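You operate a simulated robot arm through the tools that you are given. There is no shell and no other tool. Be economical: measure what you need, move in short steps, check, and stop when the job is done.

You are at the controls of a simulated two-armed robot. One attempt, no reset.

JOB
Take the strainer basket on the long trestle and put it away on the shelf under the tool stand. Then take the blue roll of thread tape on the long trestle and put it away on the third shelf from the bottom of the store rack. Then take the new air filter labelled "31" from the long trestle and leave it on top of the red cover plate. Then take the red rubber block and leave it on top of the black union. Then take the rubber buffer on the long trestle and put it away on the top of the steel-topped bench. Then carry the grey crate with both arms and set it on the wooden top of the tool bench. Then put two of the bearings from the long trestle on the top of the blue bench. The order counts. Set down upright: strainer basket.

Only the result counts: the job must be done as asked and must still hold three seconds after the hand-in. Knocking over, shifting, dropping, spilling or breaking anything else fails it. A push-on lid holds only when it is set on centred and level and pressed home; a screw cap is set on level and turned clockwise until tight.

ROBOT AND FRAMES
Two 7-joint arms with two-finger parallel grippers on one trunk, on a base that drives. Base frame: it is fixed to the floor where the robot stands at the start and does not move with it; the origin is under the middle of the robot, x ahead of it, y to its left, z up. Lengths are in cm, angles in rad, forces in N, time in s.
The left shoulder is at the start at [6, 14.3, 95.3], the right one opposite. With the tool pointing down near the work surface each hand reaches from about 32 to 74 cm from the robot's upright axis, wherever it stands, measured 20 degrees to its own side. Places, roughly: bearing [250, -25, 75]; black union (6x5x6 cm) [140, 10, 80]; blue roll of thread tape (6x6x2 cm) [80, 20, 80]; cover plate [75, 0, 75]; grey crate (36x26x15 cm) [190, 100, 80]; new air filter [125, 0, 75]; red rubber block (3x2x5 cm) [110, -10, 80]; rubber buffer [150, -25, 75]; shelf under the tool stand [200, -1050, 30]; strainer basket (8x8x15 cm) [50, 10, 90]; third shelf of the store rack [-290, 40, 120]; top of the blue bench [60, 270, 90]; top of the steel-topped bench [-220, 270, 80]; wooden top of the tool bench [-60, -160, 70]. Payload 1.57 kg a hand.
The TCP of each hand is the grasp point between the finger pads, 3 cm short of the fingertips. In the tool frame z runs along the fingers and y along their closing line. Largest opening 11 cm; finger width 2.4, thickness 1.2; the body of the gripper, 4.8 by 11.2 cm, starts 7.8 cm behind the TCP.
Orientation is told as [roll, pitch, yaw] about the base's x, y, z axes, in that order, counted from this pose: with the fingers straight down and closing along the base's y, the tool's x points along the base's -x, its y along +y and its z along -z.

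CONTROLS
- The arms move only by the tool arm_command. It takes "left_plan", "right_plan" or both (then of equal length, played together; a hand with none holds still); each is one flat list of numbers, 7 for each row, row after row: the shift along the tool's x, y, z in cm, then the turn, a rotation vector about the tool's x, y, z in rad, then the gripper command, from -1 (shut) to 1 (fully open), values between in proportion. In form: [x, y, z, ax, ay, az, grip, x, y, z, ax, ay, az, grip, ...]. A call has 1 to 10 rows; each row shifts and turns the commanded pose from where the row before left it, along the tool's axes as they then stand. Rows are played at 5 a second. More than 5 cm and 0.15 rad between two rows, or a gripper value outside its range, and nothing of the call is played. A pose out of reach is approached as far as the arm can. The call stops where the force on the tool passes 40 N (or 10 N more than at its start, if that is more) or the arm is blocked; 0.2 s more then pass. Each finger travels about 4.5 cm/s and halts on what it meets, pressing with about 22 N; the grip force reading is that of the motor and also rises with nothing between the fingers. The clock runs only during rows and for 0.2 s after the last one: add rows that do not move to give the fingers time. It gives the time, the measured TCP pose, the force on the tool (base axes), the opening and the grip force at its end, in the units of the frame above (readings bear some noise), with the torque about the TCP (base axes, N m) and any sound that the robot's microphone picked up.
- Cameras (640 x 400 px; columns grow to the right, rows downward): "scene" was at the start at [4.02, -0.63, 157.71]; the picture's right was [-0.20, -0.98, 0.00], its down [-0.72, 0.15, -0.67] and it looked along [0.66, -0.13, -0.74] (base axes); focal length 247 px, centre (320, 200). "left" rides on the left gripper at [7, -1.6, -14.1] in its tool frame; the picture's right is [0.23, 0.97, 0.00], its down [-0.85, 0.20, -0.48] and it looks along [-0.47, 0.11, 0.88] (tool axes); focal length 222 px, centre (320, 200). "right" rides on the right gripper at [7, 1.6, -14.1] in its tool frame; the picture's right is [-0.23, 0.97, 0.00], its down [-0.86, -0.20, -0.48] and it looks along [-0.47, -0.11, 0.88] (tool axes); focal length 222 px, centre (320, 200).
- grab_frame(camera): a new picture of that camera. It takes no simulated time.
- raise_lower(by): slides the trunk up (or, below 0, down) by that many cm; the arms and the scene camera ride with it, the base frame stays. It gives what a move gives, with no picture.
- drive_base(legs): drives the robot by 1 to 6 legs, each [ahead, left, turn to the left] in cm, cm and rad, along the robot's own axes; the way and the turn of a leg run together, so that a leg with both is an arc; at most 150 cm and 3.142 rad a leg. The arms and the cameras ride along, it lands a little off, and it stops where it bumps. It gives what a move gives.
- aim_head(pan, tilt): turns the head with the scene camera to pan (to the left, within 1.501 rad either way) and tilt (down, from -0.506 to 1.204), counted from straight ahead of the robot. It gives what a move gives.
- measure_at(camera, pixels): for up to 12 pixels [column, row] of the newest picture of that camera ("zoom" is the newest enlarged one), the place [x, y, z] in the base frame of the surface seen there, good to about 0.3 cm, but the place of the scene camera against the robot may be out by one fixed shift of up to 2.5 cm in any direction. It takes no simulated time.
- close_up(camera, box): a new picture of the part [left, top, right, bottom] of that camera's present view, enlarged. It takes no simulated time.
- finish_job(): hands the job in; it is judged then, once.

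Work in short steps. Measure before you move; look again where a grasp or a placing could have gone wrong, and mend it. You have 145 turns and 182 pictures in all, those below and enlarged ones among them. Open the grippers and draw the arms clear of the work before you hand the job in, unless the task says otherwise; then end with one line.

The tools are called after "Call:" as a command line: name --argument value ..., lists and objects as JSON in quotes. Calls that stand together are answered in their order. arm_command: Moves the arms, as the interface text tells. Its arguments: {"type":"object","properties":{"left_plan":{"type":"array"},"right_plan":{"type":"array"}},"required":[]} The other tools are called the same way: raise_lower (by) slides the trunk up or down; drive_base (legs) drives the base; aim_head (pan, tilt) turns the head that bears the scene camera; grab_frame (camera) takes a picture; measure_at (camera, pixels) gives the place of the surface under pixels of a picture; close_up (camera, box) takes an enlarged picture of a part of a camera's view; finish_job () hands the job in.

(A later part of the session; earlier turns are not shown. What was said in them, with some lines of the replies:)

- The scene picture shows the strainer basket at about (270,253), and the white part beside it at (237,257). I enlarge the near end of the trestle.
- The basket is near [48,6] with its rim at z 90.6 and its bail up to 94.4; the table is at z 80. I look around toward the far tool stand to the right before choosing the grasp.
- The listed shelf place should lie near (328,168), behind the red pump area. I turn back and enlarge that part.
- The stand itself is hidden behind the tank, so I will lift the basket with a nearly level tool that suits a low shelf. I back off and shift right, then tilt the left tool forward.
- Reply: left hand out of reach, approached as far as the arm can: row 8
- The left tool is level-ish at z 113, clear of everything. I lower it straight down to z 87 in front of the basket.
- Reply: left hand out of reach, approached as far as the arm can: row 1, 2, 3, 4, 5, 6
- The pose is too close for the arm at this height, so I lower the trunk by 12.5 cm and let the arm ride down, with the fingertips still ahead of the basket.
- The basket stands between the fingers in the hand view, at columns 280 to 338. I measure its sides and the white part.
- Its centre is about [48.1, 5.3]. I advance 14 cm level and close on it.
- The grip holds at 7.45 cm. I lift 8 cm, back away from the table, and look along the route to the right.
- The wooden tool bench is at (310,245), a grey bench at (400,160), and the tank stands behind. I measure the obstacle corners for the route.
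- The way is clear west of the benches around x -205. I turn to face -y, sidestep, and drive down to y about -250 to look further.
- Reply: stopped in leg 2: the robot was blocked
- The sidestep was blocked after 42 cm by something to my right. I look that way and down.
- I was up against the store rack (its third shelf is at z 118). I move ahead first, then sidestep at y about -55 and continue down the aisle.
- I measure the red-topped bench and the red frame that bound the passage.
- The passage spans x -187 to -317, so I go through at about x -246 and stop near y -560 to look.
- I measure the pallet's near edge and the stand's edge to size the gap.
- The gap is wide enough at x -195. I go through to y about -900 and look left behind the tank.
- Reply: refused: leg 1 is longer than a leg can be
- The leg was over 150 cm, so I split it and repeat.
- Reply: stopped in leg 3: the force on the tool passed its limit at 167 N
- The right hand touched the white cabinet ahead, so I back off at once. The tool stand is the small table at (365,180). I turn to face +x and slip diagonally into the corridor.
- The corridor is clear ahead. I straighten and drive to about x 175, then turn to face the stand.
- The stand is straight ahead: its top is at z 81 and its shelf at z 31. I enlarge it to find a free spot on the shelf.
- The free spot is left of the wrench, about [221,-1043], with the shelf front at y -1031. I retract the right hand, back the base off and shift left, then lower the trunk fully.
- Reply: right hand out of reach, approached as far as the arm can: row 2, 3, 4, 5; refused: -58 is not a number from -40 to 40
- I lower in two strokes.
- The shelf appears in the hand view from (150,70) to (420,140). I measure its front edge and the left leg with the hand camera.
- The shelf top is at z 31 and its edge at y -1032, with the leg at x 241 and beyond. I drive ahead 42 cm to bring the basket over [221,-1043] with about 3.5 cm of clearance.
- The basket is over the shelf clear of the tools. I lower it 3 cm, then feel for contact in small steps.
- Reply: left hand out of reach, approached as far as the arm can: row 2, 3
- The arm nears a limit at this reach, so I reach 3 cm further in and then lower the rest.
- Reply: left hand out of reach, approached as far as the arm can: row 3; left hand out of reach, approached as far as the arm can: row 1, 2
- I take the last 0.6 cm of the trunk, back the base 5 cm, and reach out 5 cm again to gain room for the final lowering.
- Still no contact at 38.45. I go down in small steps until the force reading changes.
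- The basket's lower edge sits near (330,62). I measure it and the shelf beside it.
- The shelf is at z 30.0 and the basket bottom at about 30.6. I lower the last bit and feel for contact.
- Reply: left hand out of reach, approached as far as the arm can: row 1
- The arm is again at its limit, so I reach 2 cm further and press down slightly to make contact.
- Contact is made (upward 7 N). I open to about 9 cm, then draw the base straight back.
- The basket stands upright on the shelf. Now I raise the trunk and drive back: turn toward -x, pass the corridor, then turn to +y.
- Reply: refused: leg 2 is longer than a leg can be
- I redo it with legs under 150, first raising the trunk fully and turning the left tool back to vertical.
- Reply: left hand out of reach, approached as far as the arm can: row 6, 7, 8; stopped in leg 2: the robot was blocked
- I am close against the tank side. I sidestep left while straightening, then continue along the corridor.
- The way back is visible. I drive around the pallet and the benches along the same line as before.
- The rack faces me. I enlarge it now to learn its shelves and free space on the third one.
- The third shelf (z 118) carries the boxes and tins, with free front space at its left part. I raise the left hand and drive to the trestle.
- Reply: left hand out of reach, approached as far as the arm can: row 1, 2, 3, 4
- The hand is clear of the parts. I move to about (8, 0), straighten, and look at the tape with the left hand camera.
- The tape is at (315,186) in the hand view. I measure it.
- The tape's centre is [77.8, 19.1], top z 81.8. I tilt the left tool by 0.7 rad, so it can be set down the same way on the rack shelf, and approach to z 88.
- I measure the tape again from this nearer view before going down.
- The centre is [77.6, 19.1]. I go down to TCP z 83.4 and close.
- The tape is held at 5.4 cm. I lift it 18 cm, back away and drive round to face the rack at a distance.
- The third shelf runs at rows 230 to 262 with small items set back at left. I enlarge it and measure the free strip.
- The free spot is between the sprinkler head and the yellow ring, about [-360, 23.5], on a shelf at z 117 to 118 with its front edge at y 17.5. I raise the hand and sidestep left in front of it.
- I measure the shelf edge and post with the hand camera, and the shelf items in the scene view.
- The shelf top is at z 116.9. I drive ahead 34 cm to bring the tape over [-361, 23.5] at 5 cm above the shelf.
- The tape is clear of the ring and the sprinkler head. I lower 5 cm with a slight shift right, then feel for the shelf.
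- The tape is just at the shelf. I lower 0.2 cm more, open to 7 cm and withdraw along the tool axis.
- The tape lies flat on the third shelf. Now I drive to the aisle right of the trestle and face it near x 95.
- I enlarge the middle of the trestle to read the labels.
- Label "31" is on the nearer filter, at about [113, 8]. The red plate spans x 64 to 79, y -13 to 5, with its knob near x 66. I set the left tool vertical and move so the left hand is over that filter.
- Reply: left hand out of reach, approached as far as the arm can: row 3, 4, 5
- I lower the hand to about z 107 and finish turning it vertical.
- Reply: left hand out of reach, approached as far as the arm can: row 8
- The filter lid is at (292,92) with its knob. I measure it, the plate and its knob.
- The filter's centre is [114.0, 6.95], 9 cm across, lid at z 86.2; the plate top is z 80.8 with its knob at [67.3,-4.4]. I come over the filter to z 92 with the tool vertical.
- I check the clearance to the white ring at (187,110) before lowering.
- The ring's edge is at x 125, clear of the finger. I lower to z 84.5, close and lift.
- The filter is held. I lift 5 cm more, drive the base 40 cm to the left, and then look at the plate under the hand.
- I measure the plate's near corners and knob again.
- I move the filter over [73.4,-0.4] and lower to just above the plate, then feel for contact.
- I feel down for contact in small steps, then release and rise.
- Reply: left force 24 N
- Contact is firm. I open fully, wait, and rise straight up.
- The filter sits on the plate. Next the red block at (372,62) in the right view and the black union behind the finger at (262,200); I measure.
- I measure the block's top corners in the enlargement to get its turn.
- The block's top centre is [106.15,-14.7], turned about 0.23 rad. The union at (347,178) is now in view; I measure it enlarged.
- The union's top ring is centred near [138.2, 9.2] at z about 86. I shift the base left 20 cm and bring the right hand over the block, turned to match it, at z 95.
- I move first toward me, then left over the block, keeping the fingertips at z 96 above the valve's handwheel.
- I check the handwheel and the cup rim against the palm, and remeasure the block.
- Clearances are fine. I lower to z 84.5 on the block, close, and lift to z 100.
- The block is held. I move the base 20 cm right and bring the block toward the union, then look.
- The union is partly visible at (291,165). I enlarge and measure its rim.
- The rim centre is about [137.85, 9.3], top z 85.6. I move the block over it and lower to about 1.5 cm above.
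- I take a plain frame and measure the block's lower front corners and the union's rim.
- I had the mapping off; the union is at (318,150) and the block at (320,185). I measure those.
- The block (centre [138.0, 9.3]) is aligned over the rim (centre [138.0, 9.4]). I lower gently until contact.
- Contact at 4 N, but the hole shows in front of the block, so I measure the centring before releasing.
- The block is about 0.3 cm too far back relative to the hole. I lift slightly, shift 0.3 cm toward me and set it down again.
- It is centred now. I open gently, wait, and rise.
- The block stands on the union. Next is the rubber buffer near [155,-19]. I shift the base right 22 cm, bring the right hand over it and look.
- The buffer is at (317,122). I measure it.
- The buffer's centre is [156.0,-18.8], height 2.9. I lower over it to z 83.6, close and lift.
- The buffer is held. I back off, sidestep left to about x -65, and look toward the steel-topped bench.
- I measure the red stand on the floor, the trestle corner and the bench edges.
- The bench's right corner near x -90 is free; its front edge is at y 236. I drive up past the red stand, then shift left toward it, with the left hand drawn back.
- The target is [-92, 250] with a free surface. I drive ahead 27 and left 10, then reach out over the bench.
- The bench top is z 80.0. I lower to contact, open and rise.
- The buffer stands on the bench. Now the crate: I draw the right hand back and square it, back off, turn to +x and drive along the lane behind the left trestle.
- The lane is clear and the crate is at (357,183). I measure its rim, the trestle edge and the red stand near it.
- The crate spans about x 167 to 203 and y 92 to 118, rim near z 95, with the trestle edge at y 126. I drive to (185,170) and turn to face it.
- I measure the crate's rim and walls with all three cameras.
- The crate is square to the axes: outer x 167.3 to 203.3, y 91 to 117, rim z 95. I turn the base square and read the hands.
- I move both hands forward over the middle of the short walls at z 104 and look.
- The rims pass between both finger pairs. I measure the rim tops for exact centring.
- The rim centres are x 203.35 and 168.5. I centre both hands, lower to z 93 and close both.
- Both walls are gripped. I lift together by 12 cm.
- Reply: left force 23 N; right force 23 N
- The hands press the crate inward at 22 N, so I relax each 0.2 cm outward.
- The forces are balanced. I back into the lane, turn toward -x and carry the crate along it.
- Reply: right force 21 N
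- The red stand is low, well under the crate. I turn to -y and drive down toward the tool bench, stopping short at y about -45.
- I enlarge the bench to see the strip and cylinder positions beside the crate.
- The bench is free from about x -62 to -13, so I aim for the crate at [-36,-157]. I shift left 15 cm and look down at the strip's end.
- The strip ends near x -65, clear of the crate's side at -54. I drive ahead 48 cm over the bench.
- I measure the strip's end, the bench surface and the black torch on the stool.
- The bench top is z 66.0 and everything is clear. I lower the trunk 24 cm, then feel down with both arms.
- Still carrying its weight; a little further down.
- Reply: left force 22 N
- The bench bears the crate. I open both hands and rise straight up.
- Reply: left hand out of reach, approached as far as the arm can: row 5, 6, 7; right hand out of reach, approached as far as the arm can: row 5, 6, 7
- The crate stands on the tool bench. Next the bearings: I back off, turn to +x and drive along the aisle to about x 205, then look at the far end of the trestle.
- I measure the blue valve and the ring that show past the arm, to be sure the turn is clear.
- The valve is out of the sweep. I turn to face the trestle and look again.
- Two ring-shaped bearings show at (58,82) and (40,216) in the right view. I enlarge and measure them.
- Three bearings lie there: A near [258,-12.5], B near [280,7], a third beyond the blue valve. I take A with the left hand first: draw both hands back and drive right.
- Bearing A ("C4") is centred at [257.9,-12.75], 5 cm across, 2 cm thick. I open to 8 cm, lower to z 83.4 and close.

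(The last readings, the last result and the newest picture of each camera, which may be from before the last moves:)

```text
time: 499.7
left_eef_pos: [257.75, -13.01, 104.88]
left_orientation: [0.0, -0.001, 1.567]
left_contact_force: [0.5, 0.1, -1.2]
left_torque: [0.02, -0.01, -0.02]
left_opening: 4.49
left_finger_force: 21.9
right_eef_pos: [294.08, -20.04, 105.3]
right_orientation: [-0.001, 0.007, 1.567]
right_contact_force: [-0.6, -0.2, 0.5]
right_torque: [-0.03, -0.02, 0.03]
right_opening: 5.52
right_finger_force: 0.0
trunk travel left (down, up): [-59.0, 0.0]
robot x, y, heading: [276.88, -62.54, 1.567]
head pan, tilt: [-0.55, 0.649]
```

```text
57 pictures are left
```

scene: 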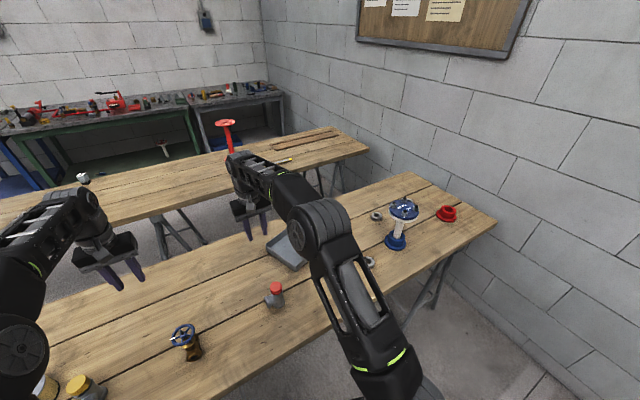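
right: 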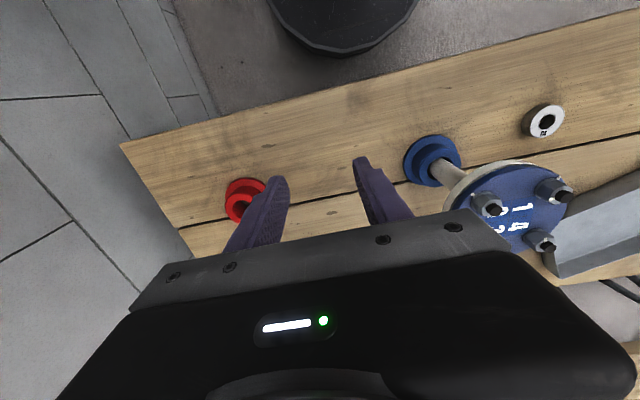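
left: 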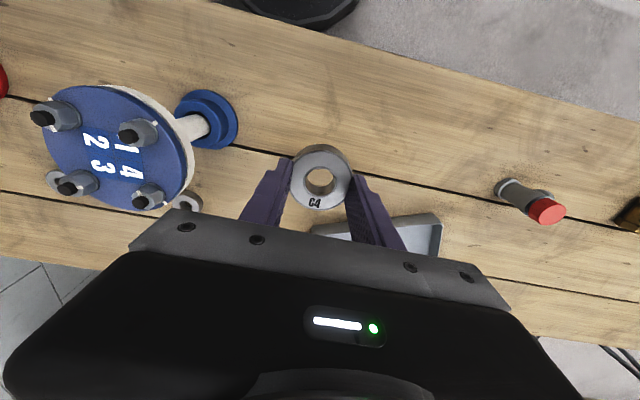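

Bearing A is held. I draw the left hand back and aside from the valve, shift the base right 8 and ahead 4, and reach the right hand past the valve toward the third bearing.

Call:
arm_command --left_plan '[4, 2.5, 0, 0, 0, 0, -1, 4, 2.5, 0, 0, 0, 0, -1]'

Call:
drive_base --legs '[[4, -8, 0]]'

Call:
arm_command --right_plan '[-4.5, 0, 0, 0, 0, 0, 0.45, -4.5, 0, 0, 0, 0, 0, 0.45, -4.5, 0, 0, 0, 0, 0, 0.45, -4.5, 0, 0, 0, 0, 0, 0.45, -4, 0, 0, 0, 0, 0, 0.45]'

Call:
grab_frame --camera "right"

```text
time: 500.3
left_eef_pos: [252.67, -20.65, 105.07]
left_orientation: [-0.001, -0.002, 1.564]
left_contact_force: [0.3, -0.3, -0.7]
left_torque: [0.02, 0.02, 0.03]
left_opening: 4.43
left_finger_force: 22.5
right_eef_pos: [294.1, -20.17, 105.43]
right_orientation: [0.001, 0.006, 1.568]
right_contact_force: [0.1, -0.3, 0.0]
right_torque: [-0.03, -0.03, 0.02]
right_opening: 5.48
right_finger_force: 0.0
trunk travel left (down, up): [-59.0, 0.0]
robot x, y, heading: [276.2, -62.0, 1.565]
head pan, tilt: [-0.55, 0.649]
```

```text
time: 501.4
left_eef_pos: [260.87, -16.55, 105.14]
left_orientation: [0.003, -0.002, 1.566]
left_contact_force: [0.3, 0.3, -0.9]
left_torque: [0.03, 0.02, -0.03]
left_opening: 4.46
left_finger_force: 21.6
right_eef_pos: [302.37, -15.98, 105.39]
right_orientation: [0.001, 0.008, 1.569]
right_contact_force: [0.8, 0.9, 0.0]
right_torque: [-0.02, 0.05, -0.01]
right_opening: 5.52
right_finger_force: 0.1
trunk travel left (down, up): [-59.0, 0.0]
robot x, y, heading: [284.48, -58.31, 1.571]
head pan, tilt: [-0.55, 0.649]
```

```text
time: 502.6
left_eef_pos: [260.67, -16.53, 105.06]
left_orientation: [0.0, -0.002, 1.568]
left_contact_force: [0.0, -0.3, -1.1]
left_torque: [-0.03, 0.02, -0.03]
left_opening: 4.43
left_finger_force: 21.6
right_eef_pos: [302.24, 6.13, 105.44]
right_orientation: [0.002, 0.012, 1.569]
right_contact_force: [-1.1, -0.9, 0.5]
right_torque: [-0.01, 0.0, -0.01]
right_opening: 7.99
right_finger_force: 0.2
trunk travel left (down, up): [-59.0, 0.0]
robot x, y, heading: [284.83, -58.42, 1.567]
head pan, tilt: [-0.55, 0.649]
```

```text
56 pictures are left
```

right: 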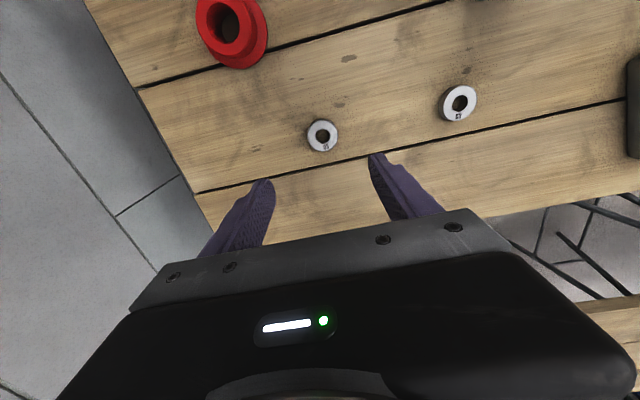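

Call:
measure_at --camera "right" --pixels '[[321, 121], [323, 151], [307, 136], [338, 135], [330, 125], [318, 147]]'

Call:
close_up --camera "right" --box '[282, 111, 362, 161]'

```text
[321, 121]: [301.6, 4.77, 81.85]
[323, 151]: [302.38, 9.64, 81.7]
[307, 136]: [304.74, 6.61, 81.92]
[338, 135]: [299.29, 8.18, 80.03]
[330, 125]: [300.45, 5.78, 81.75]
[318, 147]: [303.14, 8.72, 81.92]
```

```text
8.00 times, centred on (322, 136) of right
```

zoom: 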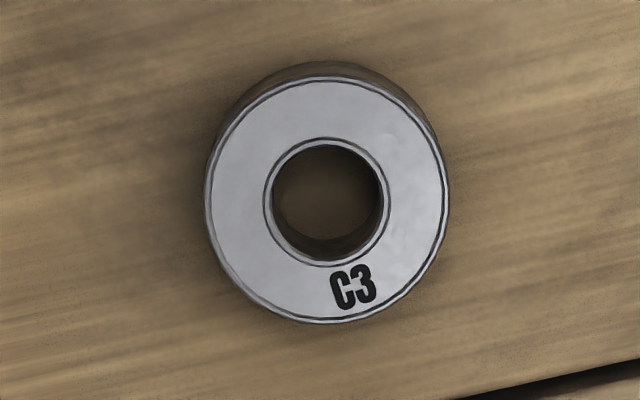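

The bearing "C3" is centred at [302.2, 7.1]. I lower onto it, close and lift.

Call:
arm_command --right_plan '[-1.0, 0, 0, 0, 0, 0, 0.45, 0, 0, 4.4, 0, 0, 0, 0.45, 0, 0, 4.4, 0, 0, 0, 0.45, 0, 0, 4.4, 0, 0, 0, 0.45, 0, 0, 4.4, 0, 0, 0, 0.45, 0, 0, 4.4, 0, 0, 0, 0.45, 0, 0, 0, 0, 0, 0, 0.45, 0, 0, 0, 0, 0, 0, -1, 0, 0, 0, 0, 0, 0, -1, 0, 0, 0, 0, 0, 0, -1]'

Call:
arm_command --right_plan '[0, 0, -4, 0, 0, 0, -1, 0, 0, -4.5, 0, 0, 0, -1, 0, 0, -4.5, 0, 0, 0, -1, 0, 0, -4.5, 0, 0, 0, -1, 0, 0, -4, 0, 0, 0, -1]'

Call:
grab_frame --camera "right"

```text
time: 504.8
left_eef_pos: [260.65, -16.66, 105.21]
left_orientation: [0.0, -0.001, 1.568]
left_contact_force: [0.6, -0.3, -1.3]
left_torque: [0.0, 0.0, 0.02]
left_opening: 4.44
left_finger_force: 22.8
right_eef_pos: [302.02, 5.91, 83.19]
right_orientation: [-0.001, 0.01, 1.57]
right_contact_force: [0.2, -0.5, -0.3]
right_torque: [-0.05, 0.01, -0.02]
right_opening: 4.54
right_finger_force: 20.8
right hand out of reach, approached as far as the arm can: row 1
trunk travel left (down, up): [-59.0, 0.0]
robot x, y, heading: [284.43, -58.31, 1.568]
head pan, tilt: [-0.55, 0.649]
```

```text
time: 506.0
left_eef_pos: [260.66, -16.55, 105.08]
left_orientation: [0.0, -0.003, 1.566]
left_contact_force: [0.6, -0.3, -0.2]
left_torque: [0.03, -0.03, 0.02]
left_opening: 4.45
left_finger_force: 22.0
right_eef_pos: [302.24, 5.75, 104.85]
right_orientation: [0.001, 0.009, 1.568]
right_contact_force: [0.7, 0.7, -1.0]
right_torque: [-0.06, -0.01, 0.03]
right_opening: 4.53
right_finger_force: 22.2
trunk travel left (down, up): [-59.0, 0.0]
robot x, y, heading: [284.44, -58.3, 1.564]
head pan, tilt: [-0.55, 0.649]
```

```text
54 pictures are left
```

right: 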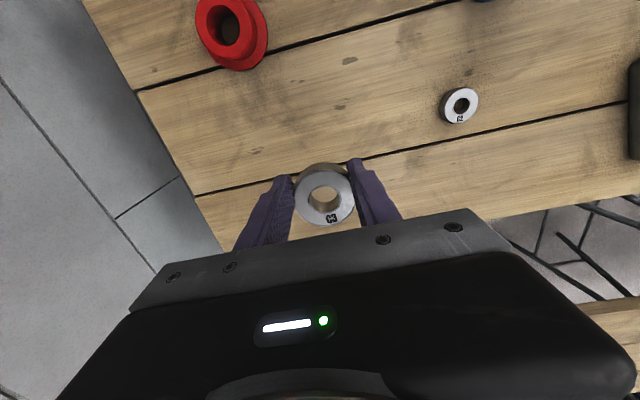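

Both bearings are held. I draw the right hand back clear of the valve, back off and sidestep left all the way to x -55.

Call:
arm_command --right_plan '[4.5, 0, 0, 0, 0, 0, -1, 4.5, 0, 0, 0, 0, 0, -1, 4.5, 0, 0, 0, 0, 0, -1, 4.5, 0, 0, 0, 0, 0, -1, 3, 0, 0, 0, 0, 0, -1]'

Call:
drive_base --legs '[[-12, 0, 0], [0, 140, 0], [0, 140, 0], [0, 62, 0]]'

Call:
aim_head --pan -0.2 --tilt 0.45

Call:
grab_frame --camera "scene"

```text
time: 507.2
left_eef_pos: [260.88, -16.65, 105.13]
left_orientation: [-0.001, -0.003, 1.567]
left_contact_force: [-0.4, -0.5, 0.4]
left_torque: [0.02, 0.02, 0.02]
left_opening: 4.41
left_finger_force: 22.4
right_eef_pos: [302.23, -15.18, 104.96]
right_orientation: [0.001, 0.008, 1.57]
right_contact_force: [0.4, 0.2, -1.3]
right_torque: [-0.05, -0.01, -0.02]
right_opening: 4.53
right_finger_force: 22.5
trunk travel left (down, up): [-59.0, 0.0]
robot x, y, heading: [284.59, -58.23, 1.568]
head pan, tilt: [-0.55, 0.649]
```

```text
time: 524.8
left_eef_pos: [-83.63, -29.4, 105.05]
left_orientation: [0.001, -0.003, 1.58]
left_contact_force: [-0.2, -0.3, -1.1]
left_torque: [0.0, -0.04, 0.01]
left_opening: 4.43
left_finger_force: 22.1
right_eef_pos: [-42.28, -27.58, 105.03]
right_orientation: [-0.001, 0.005, 1.58]
right_contact_force: [-0.1, 0.0, -1.3]
right_torque: [-0.02, 0.0, 0.0]
right_opening: 4.5
right_finger_force: 22.0
trunk travel left (down, up): [-59.0, 0.0]
robot x, y, heading: [-59.37, -70.99, 1.577]
head pan, tilt: [-0.55, 0.649]
```

```text
time: 525.6
left_eef_pos: [-83.62, -29.46, 105.09]
left_orientation: [-0.001, -0.002, 1.579]
left_contact_force: [0.2, 0.5, -0.4]
left_torque: [0.0, -0.02, 0.0]
left_opening: 4.46
left_finger_force: 21.9
right_eef_pos: [-42.07, -27.49, 104.99]
right_orientation: [0.001, 0.007, 1.579]
right_contact_force: [0.5, 0.1, -0.8]
right_torque: [-0.05, 0.01, 0.01]
right_opening: 4.49
right_finger_force: 22.0
trunk travel left (down, up): [-59.0, 0.0]
robot x, y, heading: [-58.84, -70.74, 1.58]
head pan, tilt: [-0.201, 0.45]
```

```text
53 pictures are left
```

scene: 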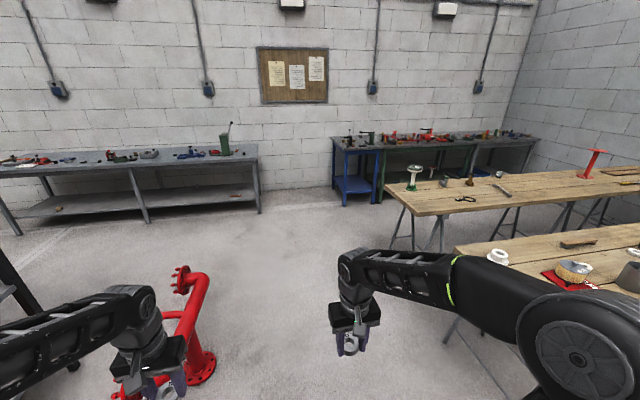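

I drive ahead to y about 160 and look at the blue bench.

Call:
drive_base --legs '[[130, -14, 0], [100, 0, 0], [0, -60, 0]]'

Call:
aim_head --pan -0.3 --tilt 0.6

Call:
grab_frame --camera "scene"

Call:
close_up --camera "scene" --box '[250, 80, 490, 230]'

```text
time: 539.9
left_eef_pos: [-16.02, 200.05, 105.11]
left_orientation: [0.0, -0.001, 1.595]
left_contact_force: [0.4, -0.8, -0.4]
left_torque: [0.02, -0.01, -0.02]
left_opening: 4.45
left_finger_force: 21.6
right_eef_pos: [25.4, 202.58, 104.96]
right_orientation: [0.0, 0.008, 1.598]
right_contact_force: [0.1, -0.1, -1.1]
right_torque: [-0.03, 0.0, -0.02]
right_opening: 4.46
right_finger_force: 21.8
trunk travel left (down, up): [-59.0, 0.0]
robot x, y, heading: [9.23, 158.62, 1.595]
head pan, tilt: [-0.201, 0.45]
```

```text
time: 540.6
left_eef_pos: [-16.05, 199.89, 105.11]
left_orientation: [0.0, -0.002, 1.596]
left_contact_force: [0.3, 0.3, -0.6]
left_torque: [0.0, -0.02, 0.02]
left_opening: 4.44
left_finger_force: 22.3
right_eef_pos: [25.22, 202.62, 105.01]
right_orientation: [0.001, 0.007, 1.595]
right_contact_force: [-0.3, 0.8, 0.0]
right_torque: [-0.01, 0.01, -0.03]
right_opening: 4.45
right_finger_force: 22.2
trunk travel left (down, up): [-59.0, 0.0]
robot x, y, heading: [9.02, 159.17, 1.592]
head pan, tilt: [-0.3, 0.6]
```

```text
52 pictures are left
```

scene: 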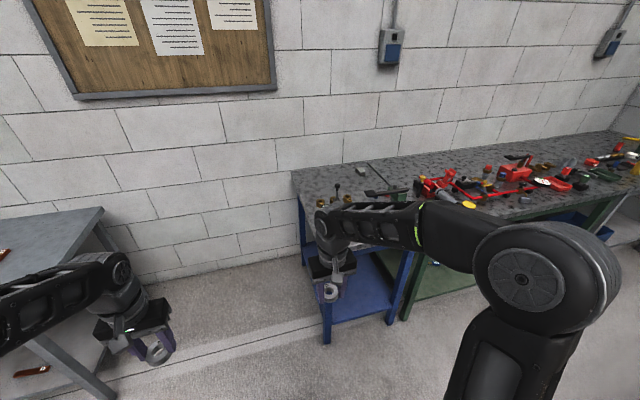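

```text
2.67 times, centred on (370, 155) of scene
```

zoom: 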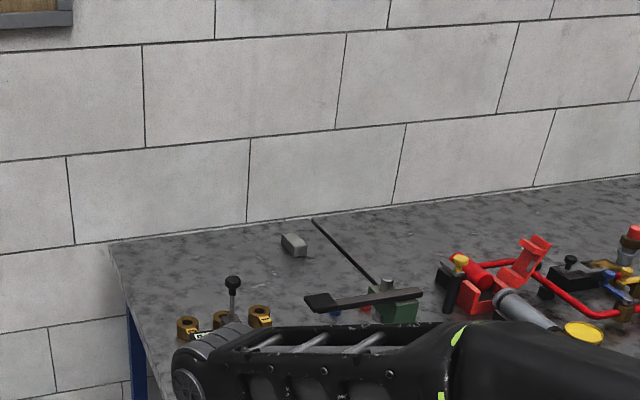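

The blue bench runs from its left edge to the seam at (315,220) to (370,280) in the enlargement. I measure its edges and items.

Call:
measure_at --camera "zoom" --pixels '[[115, 245], [150, 350], [315, 222], [368, 278], [293, 243], [230, 310], [188, 326], [262, 315], [330, 300], [395, 305], [250, 270], [160, 290]]'

Call:
drive_base --legs '[[12, -22, -0.02]]'

Call:
grab_frame --camera "right"

Call:
grab_frame --camera "left"

```text
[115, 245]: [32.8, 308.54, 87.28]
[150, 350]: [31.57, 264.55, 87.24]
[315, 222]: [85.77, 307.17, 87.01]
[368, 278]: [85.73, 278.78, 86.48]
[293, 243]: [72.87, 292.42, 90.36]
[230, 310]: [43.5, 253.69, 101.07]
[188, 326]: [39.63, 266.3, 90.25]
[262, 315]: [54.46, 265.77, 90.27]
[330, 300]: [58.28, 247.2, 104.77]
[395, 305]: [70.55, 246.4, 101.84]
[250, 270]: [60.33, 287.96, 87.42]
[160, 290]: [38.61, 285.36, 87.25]
```

```text
time: 542.4
left_eef_pos: [6.3, 212.79, 105.09]
left_orientation: [0.002, -0.002, 1.58]
left_contact_force: [0.2, 0.7, -1.4]
left_torque: [-0.03, 0.01, -0.03]
left_opening: 4.45
left_finger_force: 22.4
right_eef_pos: [47.7, 214.77, 105.06]
right_orientation: [0.0, 0.009, 1.584]
right_contact_force: [0.5, -0.1, -1.0]
right_torque: [-0.04, -0.01, 0.01]
right_opening: 4.46
right_finger_force: 21.7
trunk travel left (down, up): [-59.0, 0.0]
robot x, y, heading: [30.78, 171.66, 1.582]
head pan, tilt: [-0.3, 0.6]
```

```text
50 pictures are left
```

right: 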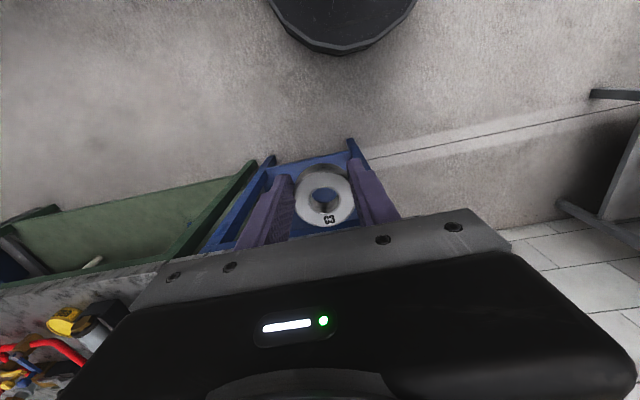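

```text
49 pictures are left
```

left: 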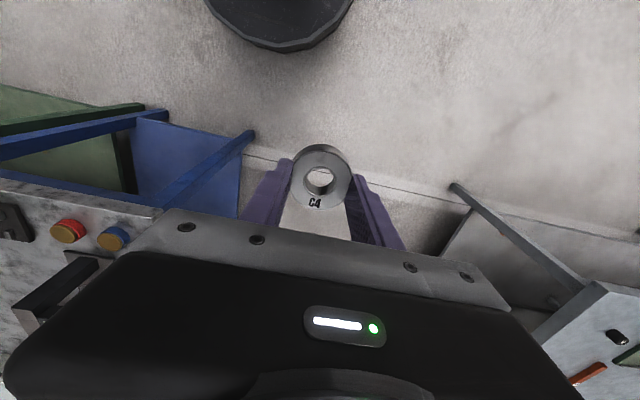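

I measure the bench's front edge and the items near it with the left camera.

Call:
measure_at --camera "left" --pixels '[[155, 205], [70, 195], [10, 180], [68, 230], [113, 238], [15, 222], [30, 290], [100, 218], [70, 275], [20, 250], [140, 222]]'

Call:
aim_head --pan -0.15 --tilt 0.75

Call:
grab_frame --camera "scene"

```text
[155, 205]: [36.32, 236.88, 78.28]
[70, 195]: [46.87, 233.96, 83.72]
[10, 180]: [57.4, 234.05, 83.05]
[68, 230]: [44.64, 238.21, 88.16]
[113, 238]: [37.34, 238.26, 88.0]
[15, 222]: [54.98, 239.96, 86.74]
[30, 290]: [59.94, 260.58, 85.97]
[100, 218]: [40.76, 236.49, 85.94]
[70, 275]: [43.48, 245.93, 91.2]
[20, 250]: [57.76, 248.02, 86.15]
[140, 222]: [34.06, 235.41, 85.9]
```

```text
time: 543.1
left_eef_pos: [6.23, 212.86, 105.04]
left_orientation: [0.0, 0.0, 1.58]
left_contact_force: [0.4, 0.5, -0.5]
left_torque: [0.03, 0.0, -0.03]
left_opening: 4.44
left_finger_force: 21.7
right_eef_pos: [47.75, 214.67, 105.01]
right_orientation: [-0.001, 0.007, 1.581]
right_contact_force: [0.3, 0.4, -0.4]
right_torque: [0.01, 0.03, 0.01]
right_opening: 4.46
right_finger_force: 22.3
trunk travel left (down, up): [-59.0, 0.0]
robot x, y, heading: [30.62, 171.72, 1.584]
head pan, tilt: [-0.15, 0.75]
```

```text
48 pictures are left
```

scene: 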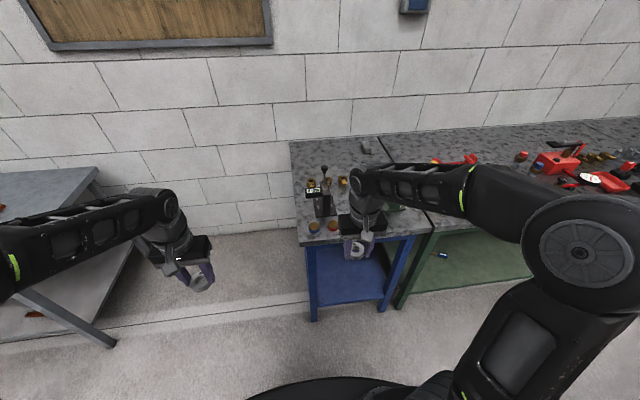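

Call:
close_up --camera "scene" --box '[280, 130, 450, 250]'

Call:
measure_at --camera "zoom" --pixels '[[60, 60], [100, 100], [240, 60], [290, 110], [400, 90], [130, 340], [85, 355], [450, 250], [240, 215], [120, 200], [320, 50], [200, 110]]'

```text
3.33 times, centred on (365, 190) of scene
```

zoom: 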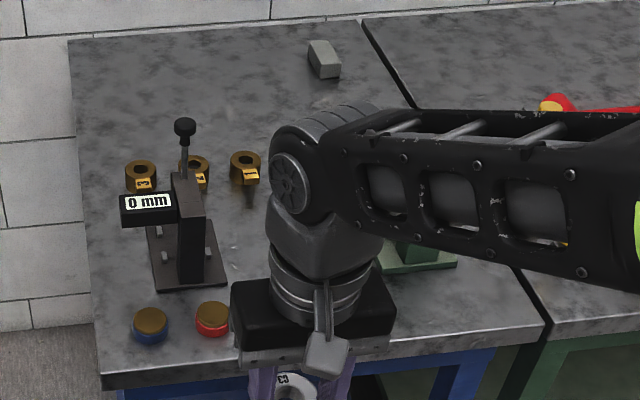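

```text
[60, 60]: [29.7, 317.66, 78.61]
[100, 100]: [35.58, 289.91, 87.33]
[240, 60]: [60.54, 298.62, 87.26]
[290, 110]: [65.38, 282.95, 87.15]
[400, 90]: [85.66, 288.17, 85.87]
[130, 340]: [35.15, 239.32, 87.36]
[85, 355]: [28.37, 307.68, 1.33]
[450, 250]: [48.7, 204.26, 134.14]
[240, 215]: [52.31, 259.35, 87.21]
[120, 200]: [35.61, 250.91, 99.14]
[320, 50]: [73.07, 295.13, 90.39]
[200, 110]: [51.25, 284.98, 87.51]
```

The front strip right of the red knob looks free. I move right 15 and ahead 18 so the right hand camera views it.

Call:
drive_base --legs '[[16, -17, -0.01]]'

Call:
grab_frame --camera "right"

Call:
grab_frame --camera "left"

```text
time: 544.9
left_eef_pos: [23.73, 229.34, 105.05]
left_orientation: [0.002, -0.001, 1.572]
left_contact_force: [1.1, 0.0, -0.8]
left_torque: [-0.02, 0.01, 0.02]
left_opening: 4.45
left_finger_force: 21.7
right_eef_pos: [65.23, 231.01, 104.97]
right_orientation: [0.0, 0.009, 1.573]
right_contact_force: [-1.1, 0.0, -1.1]
right_torque: [0.0, 0.04, 0.0]
right_opening: 4.46
right_finger_force: 22.1
trunk travel left (down, up): [-59.0, 0.0]
robot x, y, heading: [47.89, 187.46, 1.574]
head pan, tilt: [-0.15, 0.75]
```

```text
46 pictures are left
```

right: 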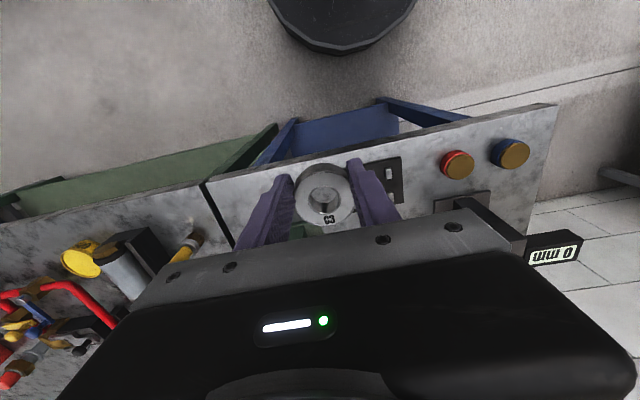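

```text
45 pictures are left
```

left: 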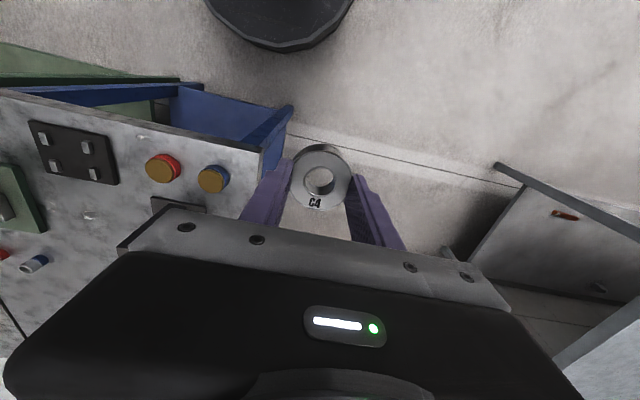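

A black pin plate lies right of the red knob. I measure it, the green vise, loose bits and the seam to find clear spots.

Call:
measure_at --camera "left" --pixels '[[30, 120], [116, 150], [118, 185], [45, 175], [88, 215], [35, 262], [15, 205], [40, 215], [70, 200], [70, 240], [10, 140], [200, 205]]'

Call:
measure_at --camera "right" --pixels '[[207, 183], [225, 190], [260, 190], [395, 160], [372, 165], [310, 232], [240, 215], [430, 205], [415, 150], [345, 160]]'

Call:
close_up --camera "left" --box '[0, 90, 240, 290]'

```text
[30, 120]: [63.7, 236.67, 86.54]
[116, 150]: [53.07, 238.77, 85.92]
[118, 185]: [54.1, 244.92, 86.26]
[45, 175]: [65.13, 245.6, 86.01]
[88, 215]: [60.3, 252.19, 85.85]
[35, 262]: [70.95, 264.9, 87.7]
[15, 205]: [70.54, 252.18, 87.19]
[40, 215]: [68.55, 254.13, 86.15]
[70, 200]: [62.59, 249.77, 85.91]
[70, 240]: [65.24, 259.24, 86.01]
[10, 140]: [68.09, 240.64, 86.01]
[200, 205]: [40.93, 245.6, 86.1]
```

```text
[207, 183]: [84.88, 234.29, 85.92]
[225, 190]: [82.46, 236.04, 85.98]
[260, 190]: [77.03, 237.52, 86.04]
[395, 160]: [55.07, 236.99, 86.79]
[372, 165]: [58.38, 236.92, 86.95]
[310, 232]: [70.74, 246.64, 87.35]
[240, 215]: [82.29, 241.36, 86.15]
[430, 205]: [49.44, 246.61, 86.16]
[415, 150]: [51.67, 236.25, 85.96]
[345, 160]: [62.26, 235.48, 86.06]
```

```text
2.00 times, centred on (120, 190) of left
```

zoom: 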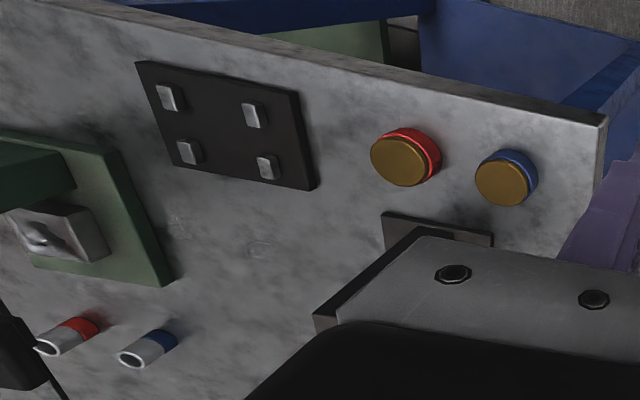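

The clear strip is in front of the green vise, x 66 to 84, y 235 to 245, but a lever may overhang there. I shift right 30 cm (hands stay in front of the edge) to see it with the left camera.

Call:
drive_base --legs '[[0, -32, 0]]'

Call:
grab_frame --camera "left"

Call:
aim_head --pan 0.2 --tilt 0.75

Call:
close_up --camera "scene" --box '[180, 100, 420, 250]'

```text
time: 547.0
left_eef_pos: [55.74, 229.29, 105.1]
left_orientation: [0.001, -0.002, 1.574]
left_contact_force: [-1.1, 0.5, -1.1]
left_torque: [0.03, 0.02, 0.03]
left_opening: 4.42
left_finger_force: 21.8
right_eef_pos: [97.17, 231.05, 105.05]
right_orientation: [-0.001, 0.007, 1.573]
right_contact_force: [-0.1, -0.2, -1.0]
right_torque: [0.01, 0.01, -0.01]
right_opening: 4.45
right_finger_force: 22.3
trunk travel left (down, up): [-59.0, 0.0]
robot x, y, heading: [79.88, 187.92, 1.576]
head pan, tilt: [-0.15, 0.75]
```

```text
43 pictures are left
```

left: 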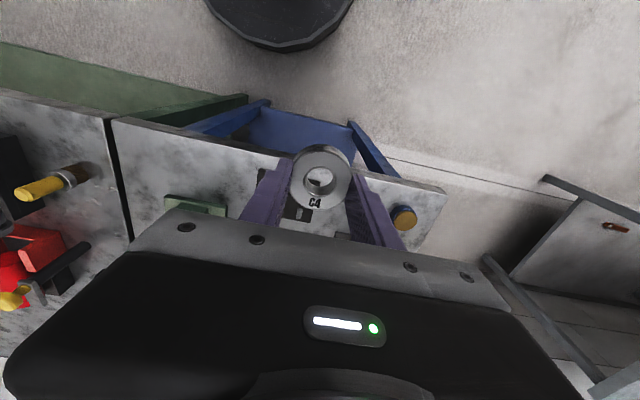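

```text
time: 547.8
left_eef_pos: [55.72, 229.38, 105.01]
left_orientation: [0.0, -0.001, 1.571]
left_contact_force: [-0.2, 1.1, -0.9]
left_torque: [-0.04, -0.01, -0.03]
left_opening: 4.44
left_finger_force: 21.6
right_eef_pos: [97.11, 230.98, 104.91]
right_orientation: [0.001, 0.007, 1.574]
right_contact_force: [0.1, 0.4, -1.1]
right_torque: [-0.03, -0.01, 0.03]
right_opening: 4.45
right_finger_force: 21.9
trunk travel left (down, up): [-59.0, 0.0]
robot x, y, heading: [80.13, 187.9, 1.574]
head pan, tilt: [0.201, 0.75]
```

```text
2.67 times, centred on (300, 175) of scene
```

zoom: 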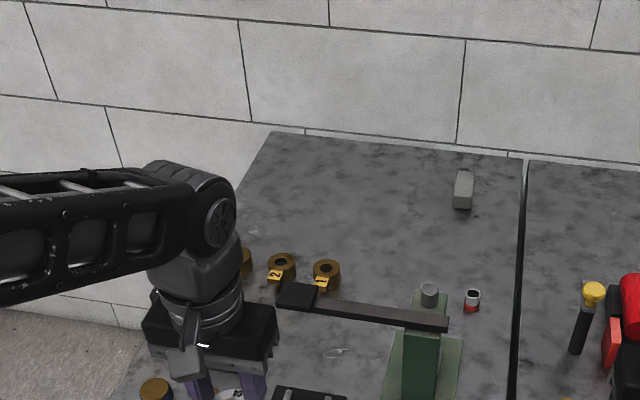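

The black arm over the green vise shows from (280,290) to (447,325). I measure it and see the front strip lower down.

Call:
measure_at --camera "zoom" --pixels '[[295, 297], [440, 322], [380, 312], [430, 290], [420, 360], [395, 380], [455, 370], [490, 340], [515, 390]]'

Call:
close_up --camera "scene" --box '[260, 200, 440, 310]'

Call:
measure_at --camera "zoom" --pixels '[[230, 130], [270, 140], [150, 200], [330, 200], [260, 220], [300, 100]]'

```text
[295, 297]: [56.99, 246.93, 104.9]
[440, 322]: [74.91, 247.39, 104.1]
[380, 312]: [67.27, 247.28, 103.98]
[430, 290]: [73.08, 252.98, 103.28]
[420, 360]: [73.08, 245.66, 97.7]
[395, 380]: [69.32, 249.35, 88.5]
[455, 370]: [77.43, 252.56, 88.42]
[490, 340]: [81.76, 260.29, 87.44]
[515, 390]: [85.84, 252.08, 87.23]
```

```text
3.56 times, centred on (350, 255) of scene
```

zoom: 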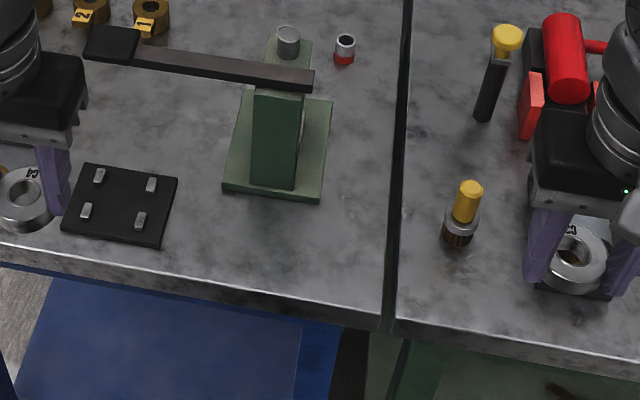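

```text
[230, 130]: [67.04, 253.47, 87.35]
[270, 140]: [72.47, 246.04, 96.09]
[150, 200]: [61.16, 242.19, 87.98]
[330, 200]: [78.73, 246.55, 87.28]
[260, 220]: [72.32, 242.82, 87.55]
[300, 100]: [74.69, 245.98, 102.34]
```

Spots chosen: [79.8, 240.3] for the right bearing and [70, 240] for the left one, both in front of the vise. I shift the base left 17.3 and lower the right hand there.

Call:
drive_base --legs '[[0, 17.3, 0]]'

Call:
arm_command --right_plan '[-4, 0, 0, 0, 0, 0, -1, -4.1, 0, 0, 0, 0, 0, -1, 0, 0, 4.4, 0, 0, 0, -1, 0, 0, 4.4, 0, 0, 0, -1, 0, 0, 4.4, 0, 0, 0, -1, 0, 0, 0, 0, 0, 0, -1]'

Call:
grab_frame --camera "right"

Call:
measure_at --camera "right" --pixels '[[320, 140], [260, 150], [380, 150], [325, 168], [230, 170]]'

```text
time: 549.3
left_eef_pos: [38.45, 229.36, 105.03]
left_orientation: [0.0, -0.002, 1.572]
left_contact_force: [0.1, -0.1, -1.5]
left_torque: [-0.01, -0.1, -0.04]
left_opening: 4.4
left_finger_force: 22.2
right_eef_pos: [79.9, 230.97, 104.93]
right_orientation: [-0.002, 0.006, 1.574]
right_contact_force: [-0.5, -0.3, -1.1]
right_torque: [-0.03, 0.02, -0.02]
right_opening: 4.48
right_finger_force: 22.5
trunk travel left (down, up): [-59.0, 0.0]
robot x, y, heading: [62.62, 187.73, 1.571]
head pan, tilt: [0.201, 0.75]
```

```text
time: 550.7
left_eef_pos: [38.63, 229.22, 105.15]
left_orientation: [0.0, -0.002, 1.572]
left_contact_force: [-0.8, -0.2, -0.8]
left_torque: [0.01, 0.03, 0.01]
left_opening: 4.46
left_finger_force: 22.0
right_eef_pos: [79.81, 238.69, 91.73]
right_orientation: [0.0, 0.008, 1.573]
right_contact_force: [-0.2, -0.1, -1.4]
right_torque: [-0.03, -0.02, 0.06]
right_opening: 4.47
right_finger_force: 22.8
trunk travel left (down, up): [-59.0, 0.0]
robot x, y, heading: [62.64, 187.69, 1.577]
head pan, tilt: [0.201, 0.75]
```

```text
40 pictures are left
```

right: 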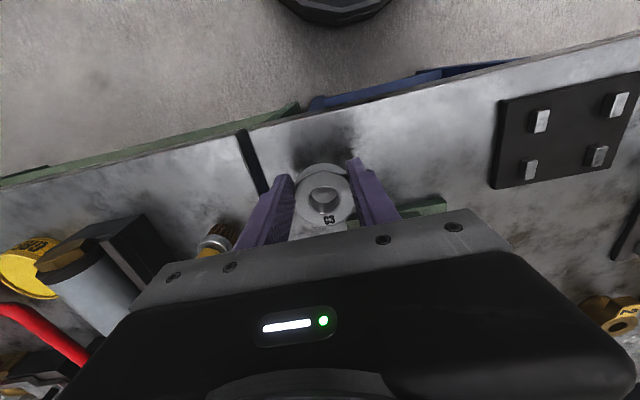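

```text
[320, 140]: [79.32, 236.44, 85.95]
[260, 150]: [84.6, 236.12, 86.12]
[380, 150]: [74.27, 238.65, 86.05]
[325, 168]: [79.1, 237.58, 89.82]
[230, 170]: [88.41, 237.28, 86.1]
```

The bench surface is z 86.0 and the seam lies at x 85. I lower to contact.

Call:
arm_command --right_plan '[0, 0, 2, 0, 0, 0, -1, 0, 0, 0.3, 0, 0, 0, -1, 0, 0, 0.2, 0, 0, 0, -1, 0, 0, 0, 0, 0, 0, -1]'

Call:
arm_command --right_plan '[0, 0, 0.2, 0, 0, 0, -1, 0, 0, 0, 0, 0, 0, -1]'

```text
time: 551.7
left_eef_pos: [38.58, 229.31, 105.2]
left_orientation: [0.001, -0.001, 1.573]
left_contact_force: [0.2, -0.2, -0.5]
left_torque: [-0.02, -0.01, 0.0]
left_opening: 4.4
left_finger_force: 21.7
right_eef_pos: [79.94, 238.83, 89.31]
right_orientation: [0.0, 0.007, 1.575]
right_contact_force: [-0.1, -1.5, -0.1]
right_torque: [0.05, 0.01, 0.0]
right_opening: 4.46
right_finger_force: 21.7
trunk travel left (down, up): [-59.0, 0.0]
robot x, y, heading: [62.55, 187.53, 1.574]
head pan, tilt: [0.201, 0.75]
```

```text
time: 552.3
left_eef_pos: [38.64, 229.25, 105.2]
left_orientation: [-0.001, -0.005, 1.573]
left_contact_force: [-0.6, 0.3, -0.5]
left_torque: [-0.01, 0.01, 0.01]
left_opening: 4.43
left_finger_force: 22.3
right_eef_pos: [80.0, 238.95, 89.33]
right_orientation: [0.0, 0.006, 1.573]
right_contact_force: [1.0, -1.9, 17.7]
right_torque: [-0.06, 0.0, 0.02]
right_opening: 4.46
right_finger_force: 22.2
trunk travel left (down, up): [-59.0, 0.0]
robot x, y, heading: [62.55, 187.76, 1.582]
head pan, tilt: [0.201, 0.75]
```

Contact. I open to 6 cm, rise and draw back, then shift the base so the left hand comes to x 70.

Call:
arm_command --right_plan '[0, 0, 0, 0, 0, 0, -0.1, 0, 0, 0, 0, 0, 0, 0.05, 0, 0, 0, 0, 0, 0, 0.05, 0, 0, -4, 0, 0, 0, 0.05, 0, 0, -4.5, 0, 0, 0, 0.05, 0, 0, -4.5, 0, 0, 0, 0.05, 0, 0, -2.5, 0, 0, 0, 0.05, 4.5, 0, 0, 0, 0, 0, 0.05, 4.5, 0, 0, 0, 0, 0, 0.05]'

Call:
grab_frame --camera "right"

Call:
drive_base --legs '[[0, -31.3, 0]]'

```text
time: 554.3
left_eef_pos: [38.59, 229.33, 105.09]
left_orientation: [0.0, -0.002, 1.573]
left_contact_force: [-0.6, -0.2, -1.7]
left_torque: [0.02, 0.0, -0.04]
left_opening: 4.44
left_finger_force: 21.6
right_eef_pos: [80.13, 230.14, 104.61]
right_orientation: [0.0, 0.008, 1.573]
right_contact_force: [-0.3, -0.1, 0.2]
right_torque: [0.0, -0.03, 0.01]
right_opening: 5.79
right_finger_force: 0.1
trunk travel left (down, up): [-59.0, 0.0]
robot x, y, heading: [62.79, 187.76, 1.574]
head pan, tilt: [0.201, 0.75]
```

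```text
39 pictures are left
```

right: 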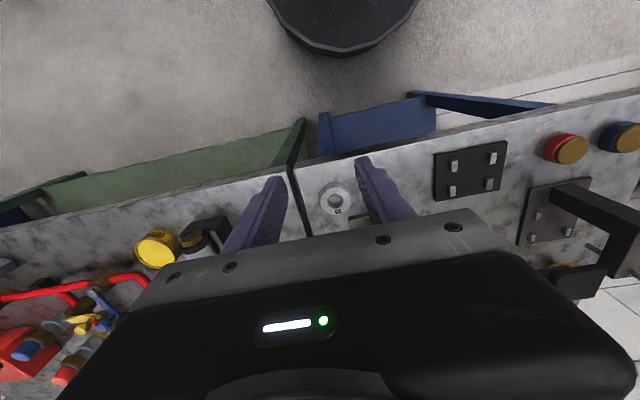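

```text
time: 556.4
left_eef_pos: [69.71, 229.29, 105.18]
left_orientation: [0.0, -0.002, 1.576]
left_contact_force: [-0.2, 0.7, -0.9]
left_torque: [-0.01, 0.01, -0.02]
left_opening: 4.46
left_finger_force: 21.9
right_eef_pos: [111.21, 230.5, 104.58]
right_orientation: [0.0, 0.007, 1.577]
right_contact_force: [1.0, -0.6, -0.3]
right_torque: [-0.01, 0.01, 0.01]
right_opening: 5.78
right_finger_force: 0.1
trunk travel left (down, up): [-59.0, 0.0]
robot x, y, heading: [93.62, 188.0, 1.578]
head pan, tilt: [0.201, 0.75]
```

The first bearing lies at [80,240]. I move the left hand forward 10 cm and lower near the surface.

Call:
arm_command --left_plan '[-3.3, 0, 0, 0, 0, 0, -1, -3.3, 0, 0, 0, 0, 0, -1, -3.3, 0, 0, 0, 0, 0, -1, 0, 0, 4.4, 0, 0, 0, -1, 0, 0, 4.4, 0, 0, 0, -1, 0, 0, 4.4, 0, 0, 0, -1, 0, 0, 0, 0, 0, 0, -1]'

Call:
grab_frame --camera "left"

```text
time: 558.0
left_eef_pos: [69.66, 239.33, 91.95]
left_orientation: [-0.001, -0.002, 1.575]
left_contact_force: [0.1, -0.7, -1.5]
left_torque: [0.01, 0.0, 0.04]
left_opening: 4.42
left_finger_force: 21.7
right_eef_pos: [111.23, 230.49, 104.59]
right_orientation: [0.001, 0.008, 1.578]
right_contact_force: [-0.1, -0.2, 0.1]
right_torque: [0.01, 0.01, -0.01]
right_opening: 5.78
right_finger_force: 0.0
trunk travel left (down, up): [-59.0, 0.0]
robot x, y, heading: [93.85, 187.81, 1.576]
head pan, tilt: [0.201, 0.75]
```

```text
38 pictures are left
```

left: 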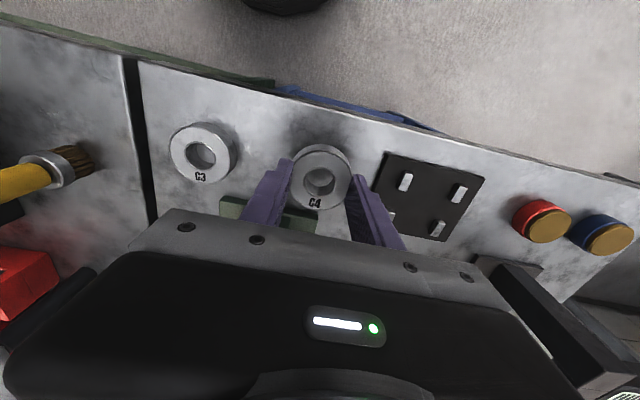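

I shift 0.9 cm away from the pin plate and lower to contact.

Call:
arm_command --left_plan '[0, -0.9, 0, 0, 0, 0, -1, 0, 0, 2, 0, 0, 0, -1, 0, 0, 0.3, 0, 0, 0, -1, 0, 0, 0, 0, 0, 0, -1]'

Call:
arm_command --left_plan '[0, 0, 0.2, 0, 0, 0, -1, 0, 0, 0, 0, 0, 0, -1]'

```text
time: 559.0
left_eef_pos: [70.6, 239.49, 89.85]
left_orientation: [0.0, -0.003, 1.577]
left_contact_force: [-0.5, -0.4, -1.5]
left_torque: [0.0, 0.04, 0.02]
left_opening: 4.42
left_finger_force: 22.3
right_eef_pos: [111.12, 230.49, 104.61]
right_orientation: [0.0, 0.008, 1.577]
right_contact_force: [0.5, -1.1, 0.6]
right_torque: [0.02, -0.01, 0.01]
right_opening: 5.81
right_finger_force: 0.1
trunk travel left (down, up): [-59.0, 0.0]
robot x, y, heading: [94.06, 187.94, 1.575]
head pan, tilt: [0.201, 0.75]
```

```text
time: 559.6
left_eef_pos: [70.51, 239.32, 89.39]
left_orientation: [0.0, -0.003, 1.577]
left_contact_force: [-0.6, -0.6, 3.7]
left_torque: [-0.09, -0.02, 0.0]
left_opening: 4.44
left_finger_force: 22.0
right_eef_pos: [111.12, 230.44, 104.66]
right_orientation: [-0.001, 0.007, 1.577]
right_contact_force: [-0.3, -1.3, 0.1]
right_torque: [0.0, 0.03, -0.01]
right_opening: 5.73
right_finger_force: 0.1
trunk travel left (down, up): [-59.0, 0.0]
robot x, y, heading: [93.9, 187.85, 1.578]
head pan, tilt: [0.201, 0.75]
```

Contact at 4 N. I open slightly to 5.7 cm, rise, draw back and check.

Call:
arm_command --left_plan '[0, 0, 0, 0, 0, 0, -0.05, 0, 0, 0, 0, 0, 0, 0.03, 0, 0, 0, 0, 0, 0, 0.03, 0, 0, -4, 0, 0, 0, 0.03, 0, 0, -4.5, 0, 0, 0, 0.03, 0, 0, -4.5, 0, 0, 0, 0.03, 0, 0, -2.5, 0, 0, 0, 0.03, 4.5, 0, 0, 0, 0, 0, 0.03, 4.5, 0, 0, 0, 0, 0, 0.03]'

Call:
drive_base --legs '[[-12, 0, 0]]'

Call:
grab_frame --camera "left"

Call:
close_up --camera "scene" --box '[180, 130, 420, 290]'

```text
time: 561.6
left_eef_pos: [70.68, 229.9, 104.63]
left_orientation: [0.001, -0.003, 1.576]
left_contact_force: [-0.4, 0.5, 0.2]
left_torque: [0.02, 0.02, 0.01]
left_opening: 5.66
left_finger_force: 0.1
right_eef_pos: [111.1, 230.51, 104.73]
right_orientation: [0.0, 0.007, 1.575]
right_contact_force: [0.0, -0.3, -0.5]
right_torque: [-0.02, 0.0, -0.02]
right_opening: 5.76
right_finger_force: 0.0
trunk travel left (down, up): [-59.0, 0.0]
robot x, y, heading: [93.9, 188.07, 1.578]
head pan, tilt: [0.201, 0.75]
```

```text
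time: 562.9
left_eef_pos: [70.65, 217.98, 104.76]
left_orientation: [0.001, -0.003, 1.577]
left_contact_force: [0.4, -0.3, -0.5]
left_torque: [0.02, -0.03, 0.0]
left_opening: 5.69
left_finger_force: 0.1
right_eef_pos: [111.21, 218.43, 104.68]
right_orientation: [0.0, 0.007, 1.579]
right_contact_force: [0.4, -0.8, 0.0]
right_torque: [0.01, -0.02, -0.03]
right_opening: 5.79
right_finger_force: 0.1
trunk travel left (down, up): [-59.0, 0.0]
robot x, y, heading: [93.87, 176.07, 1.581]
head pan, tilt: [0.201, 0.75]
```

```text
37 pictures are left
```

left: 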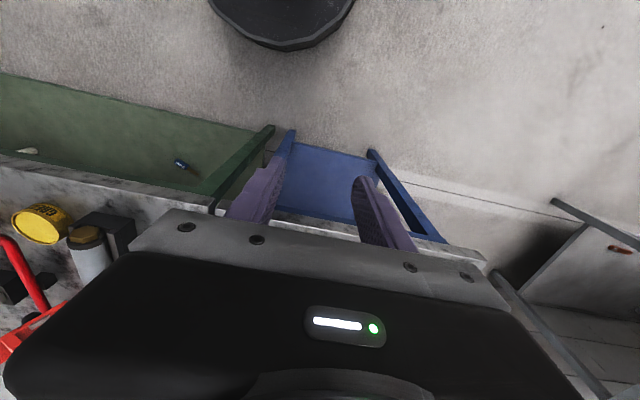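

```text
2.50 times, centred on (300, 210) of scene
```

zoom: 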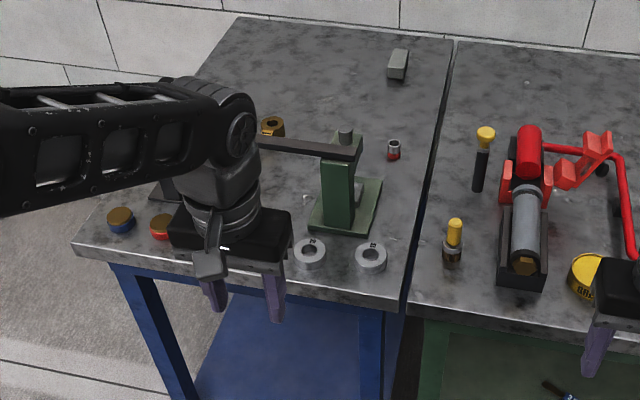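

Both bearings lie on the blue bench top. I open both grippers fully in the clear and hand in.

Call:
arm_command --left_plan '[0, 0, 0, 0, 0, 0, 1, 0, 0, 0, 0, 0, 0, 1, 0, 0, 0, 0, 0, 0, 1, 0, 0, 0, 0, 0, 0, 1]' --right_plan '[0, 0, 0, 0, 0, 0, 1, 0, 0, 0, 0, 0, 0, 1, 0, 0, 0, 0, 0, 0, 1, 0, 0, 0, 0, 0, 0, 1]'

Call:
finish_job

```text
time: 563.9
left_eef_pos: [70.67, 218.07, 104.73]
left_orientation: [0.001, -0.001, 1.578]
left_contact_force: [-0.1, 0.0, -0.1]
left_torque: [-0.02, -0.01, 0.03]
left_opening: 10.99
left_finger_force: 0.0
right_eef_pos: [111.12, 218.53, 104.68]
right_orientation: [-0.001, 0.007, 1.58]
right_contact_force: [-0.1, -0.2, -0.2]
right_torque: [0.01, 0.03, 0.02]
right_opening: 10.99
right_finger_force: 0.1
trunk travel left (down, up): [-59.0, 0.0]
robot x, y, heading: [94.11, 175.65, 1.58]
head pan, tilt: [0.201, 0.75]
```

```text
The job is handed in.
```

I placed all seven items in the order asked and handed the job in. The right hand bumped a white cabinet on the way to the tool stand (167 N) and the base was stopped once more against the tank. I saw nothing moved, but I didn't go back to check the earlier placings before handing in.
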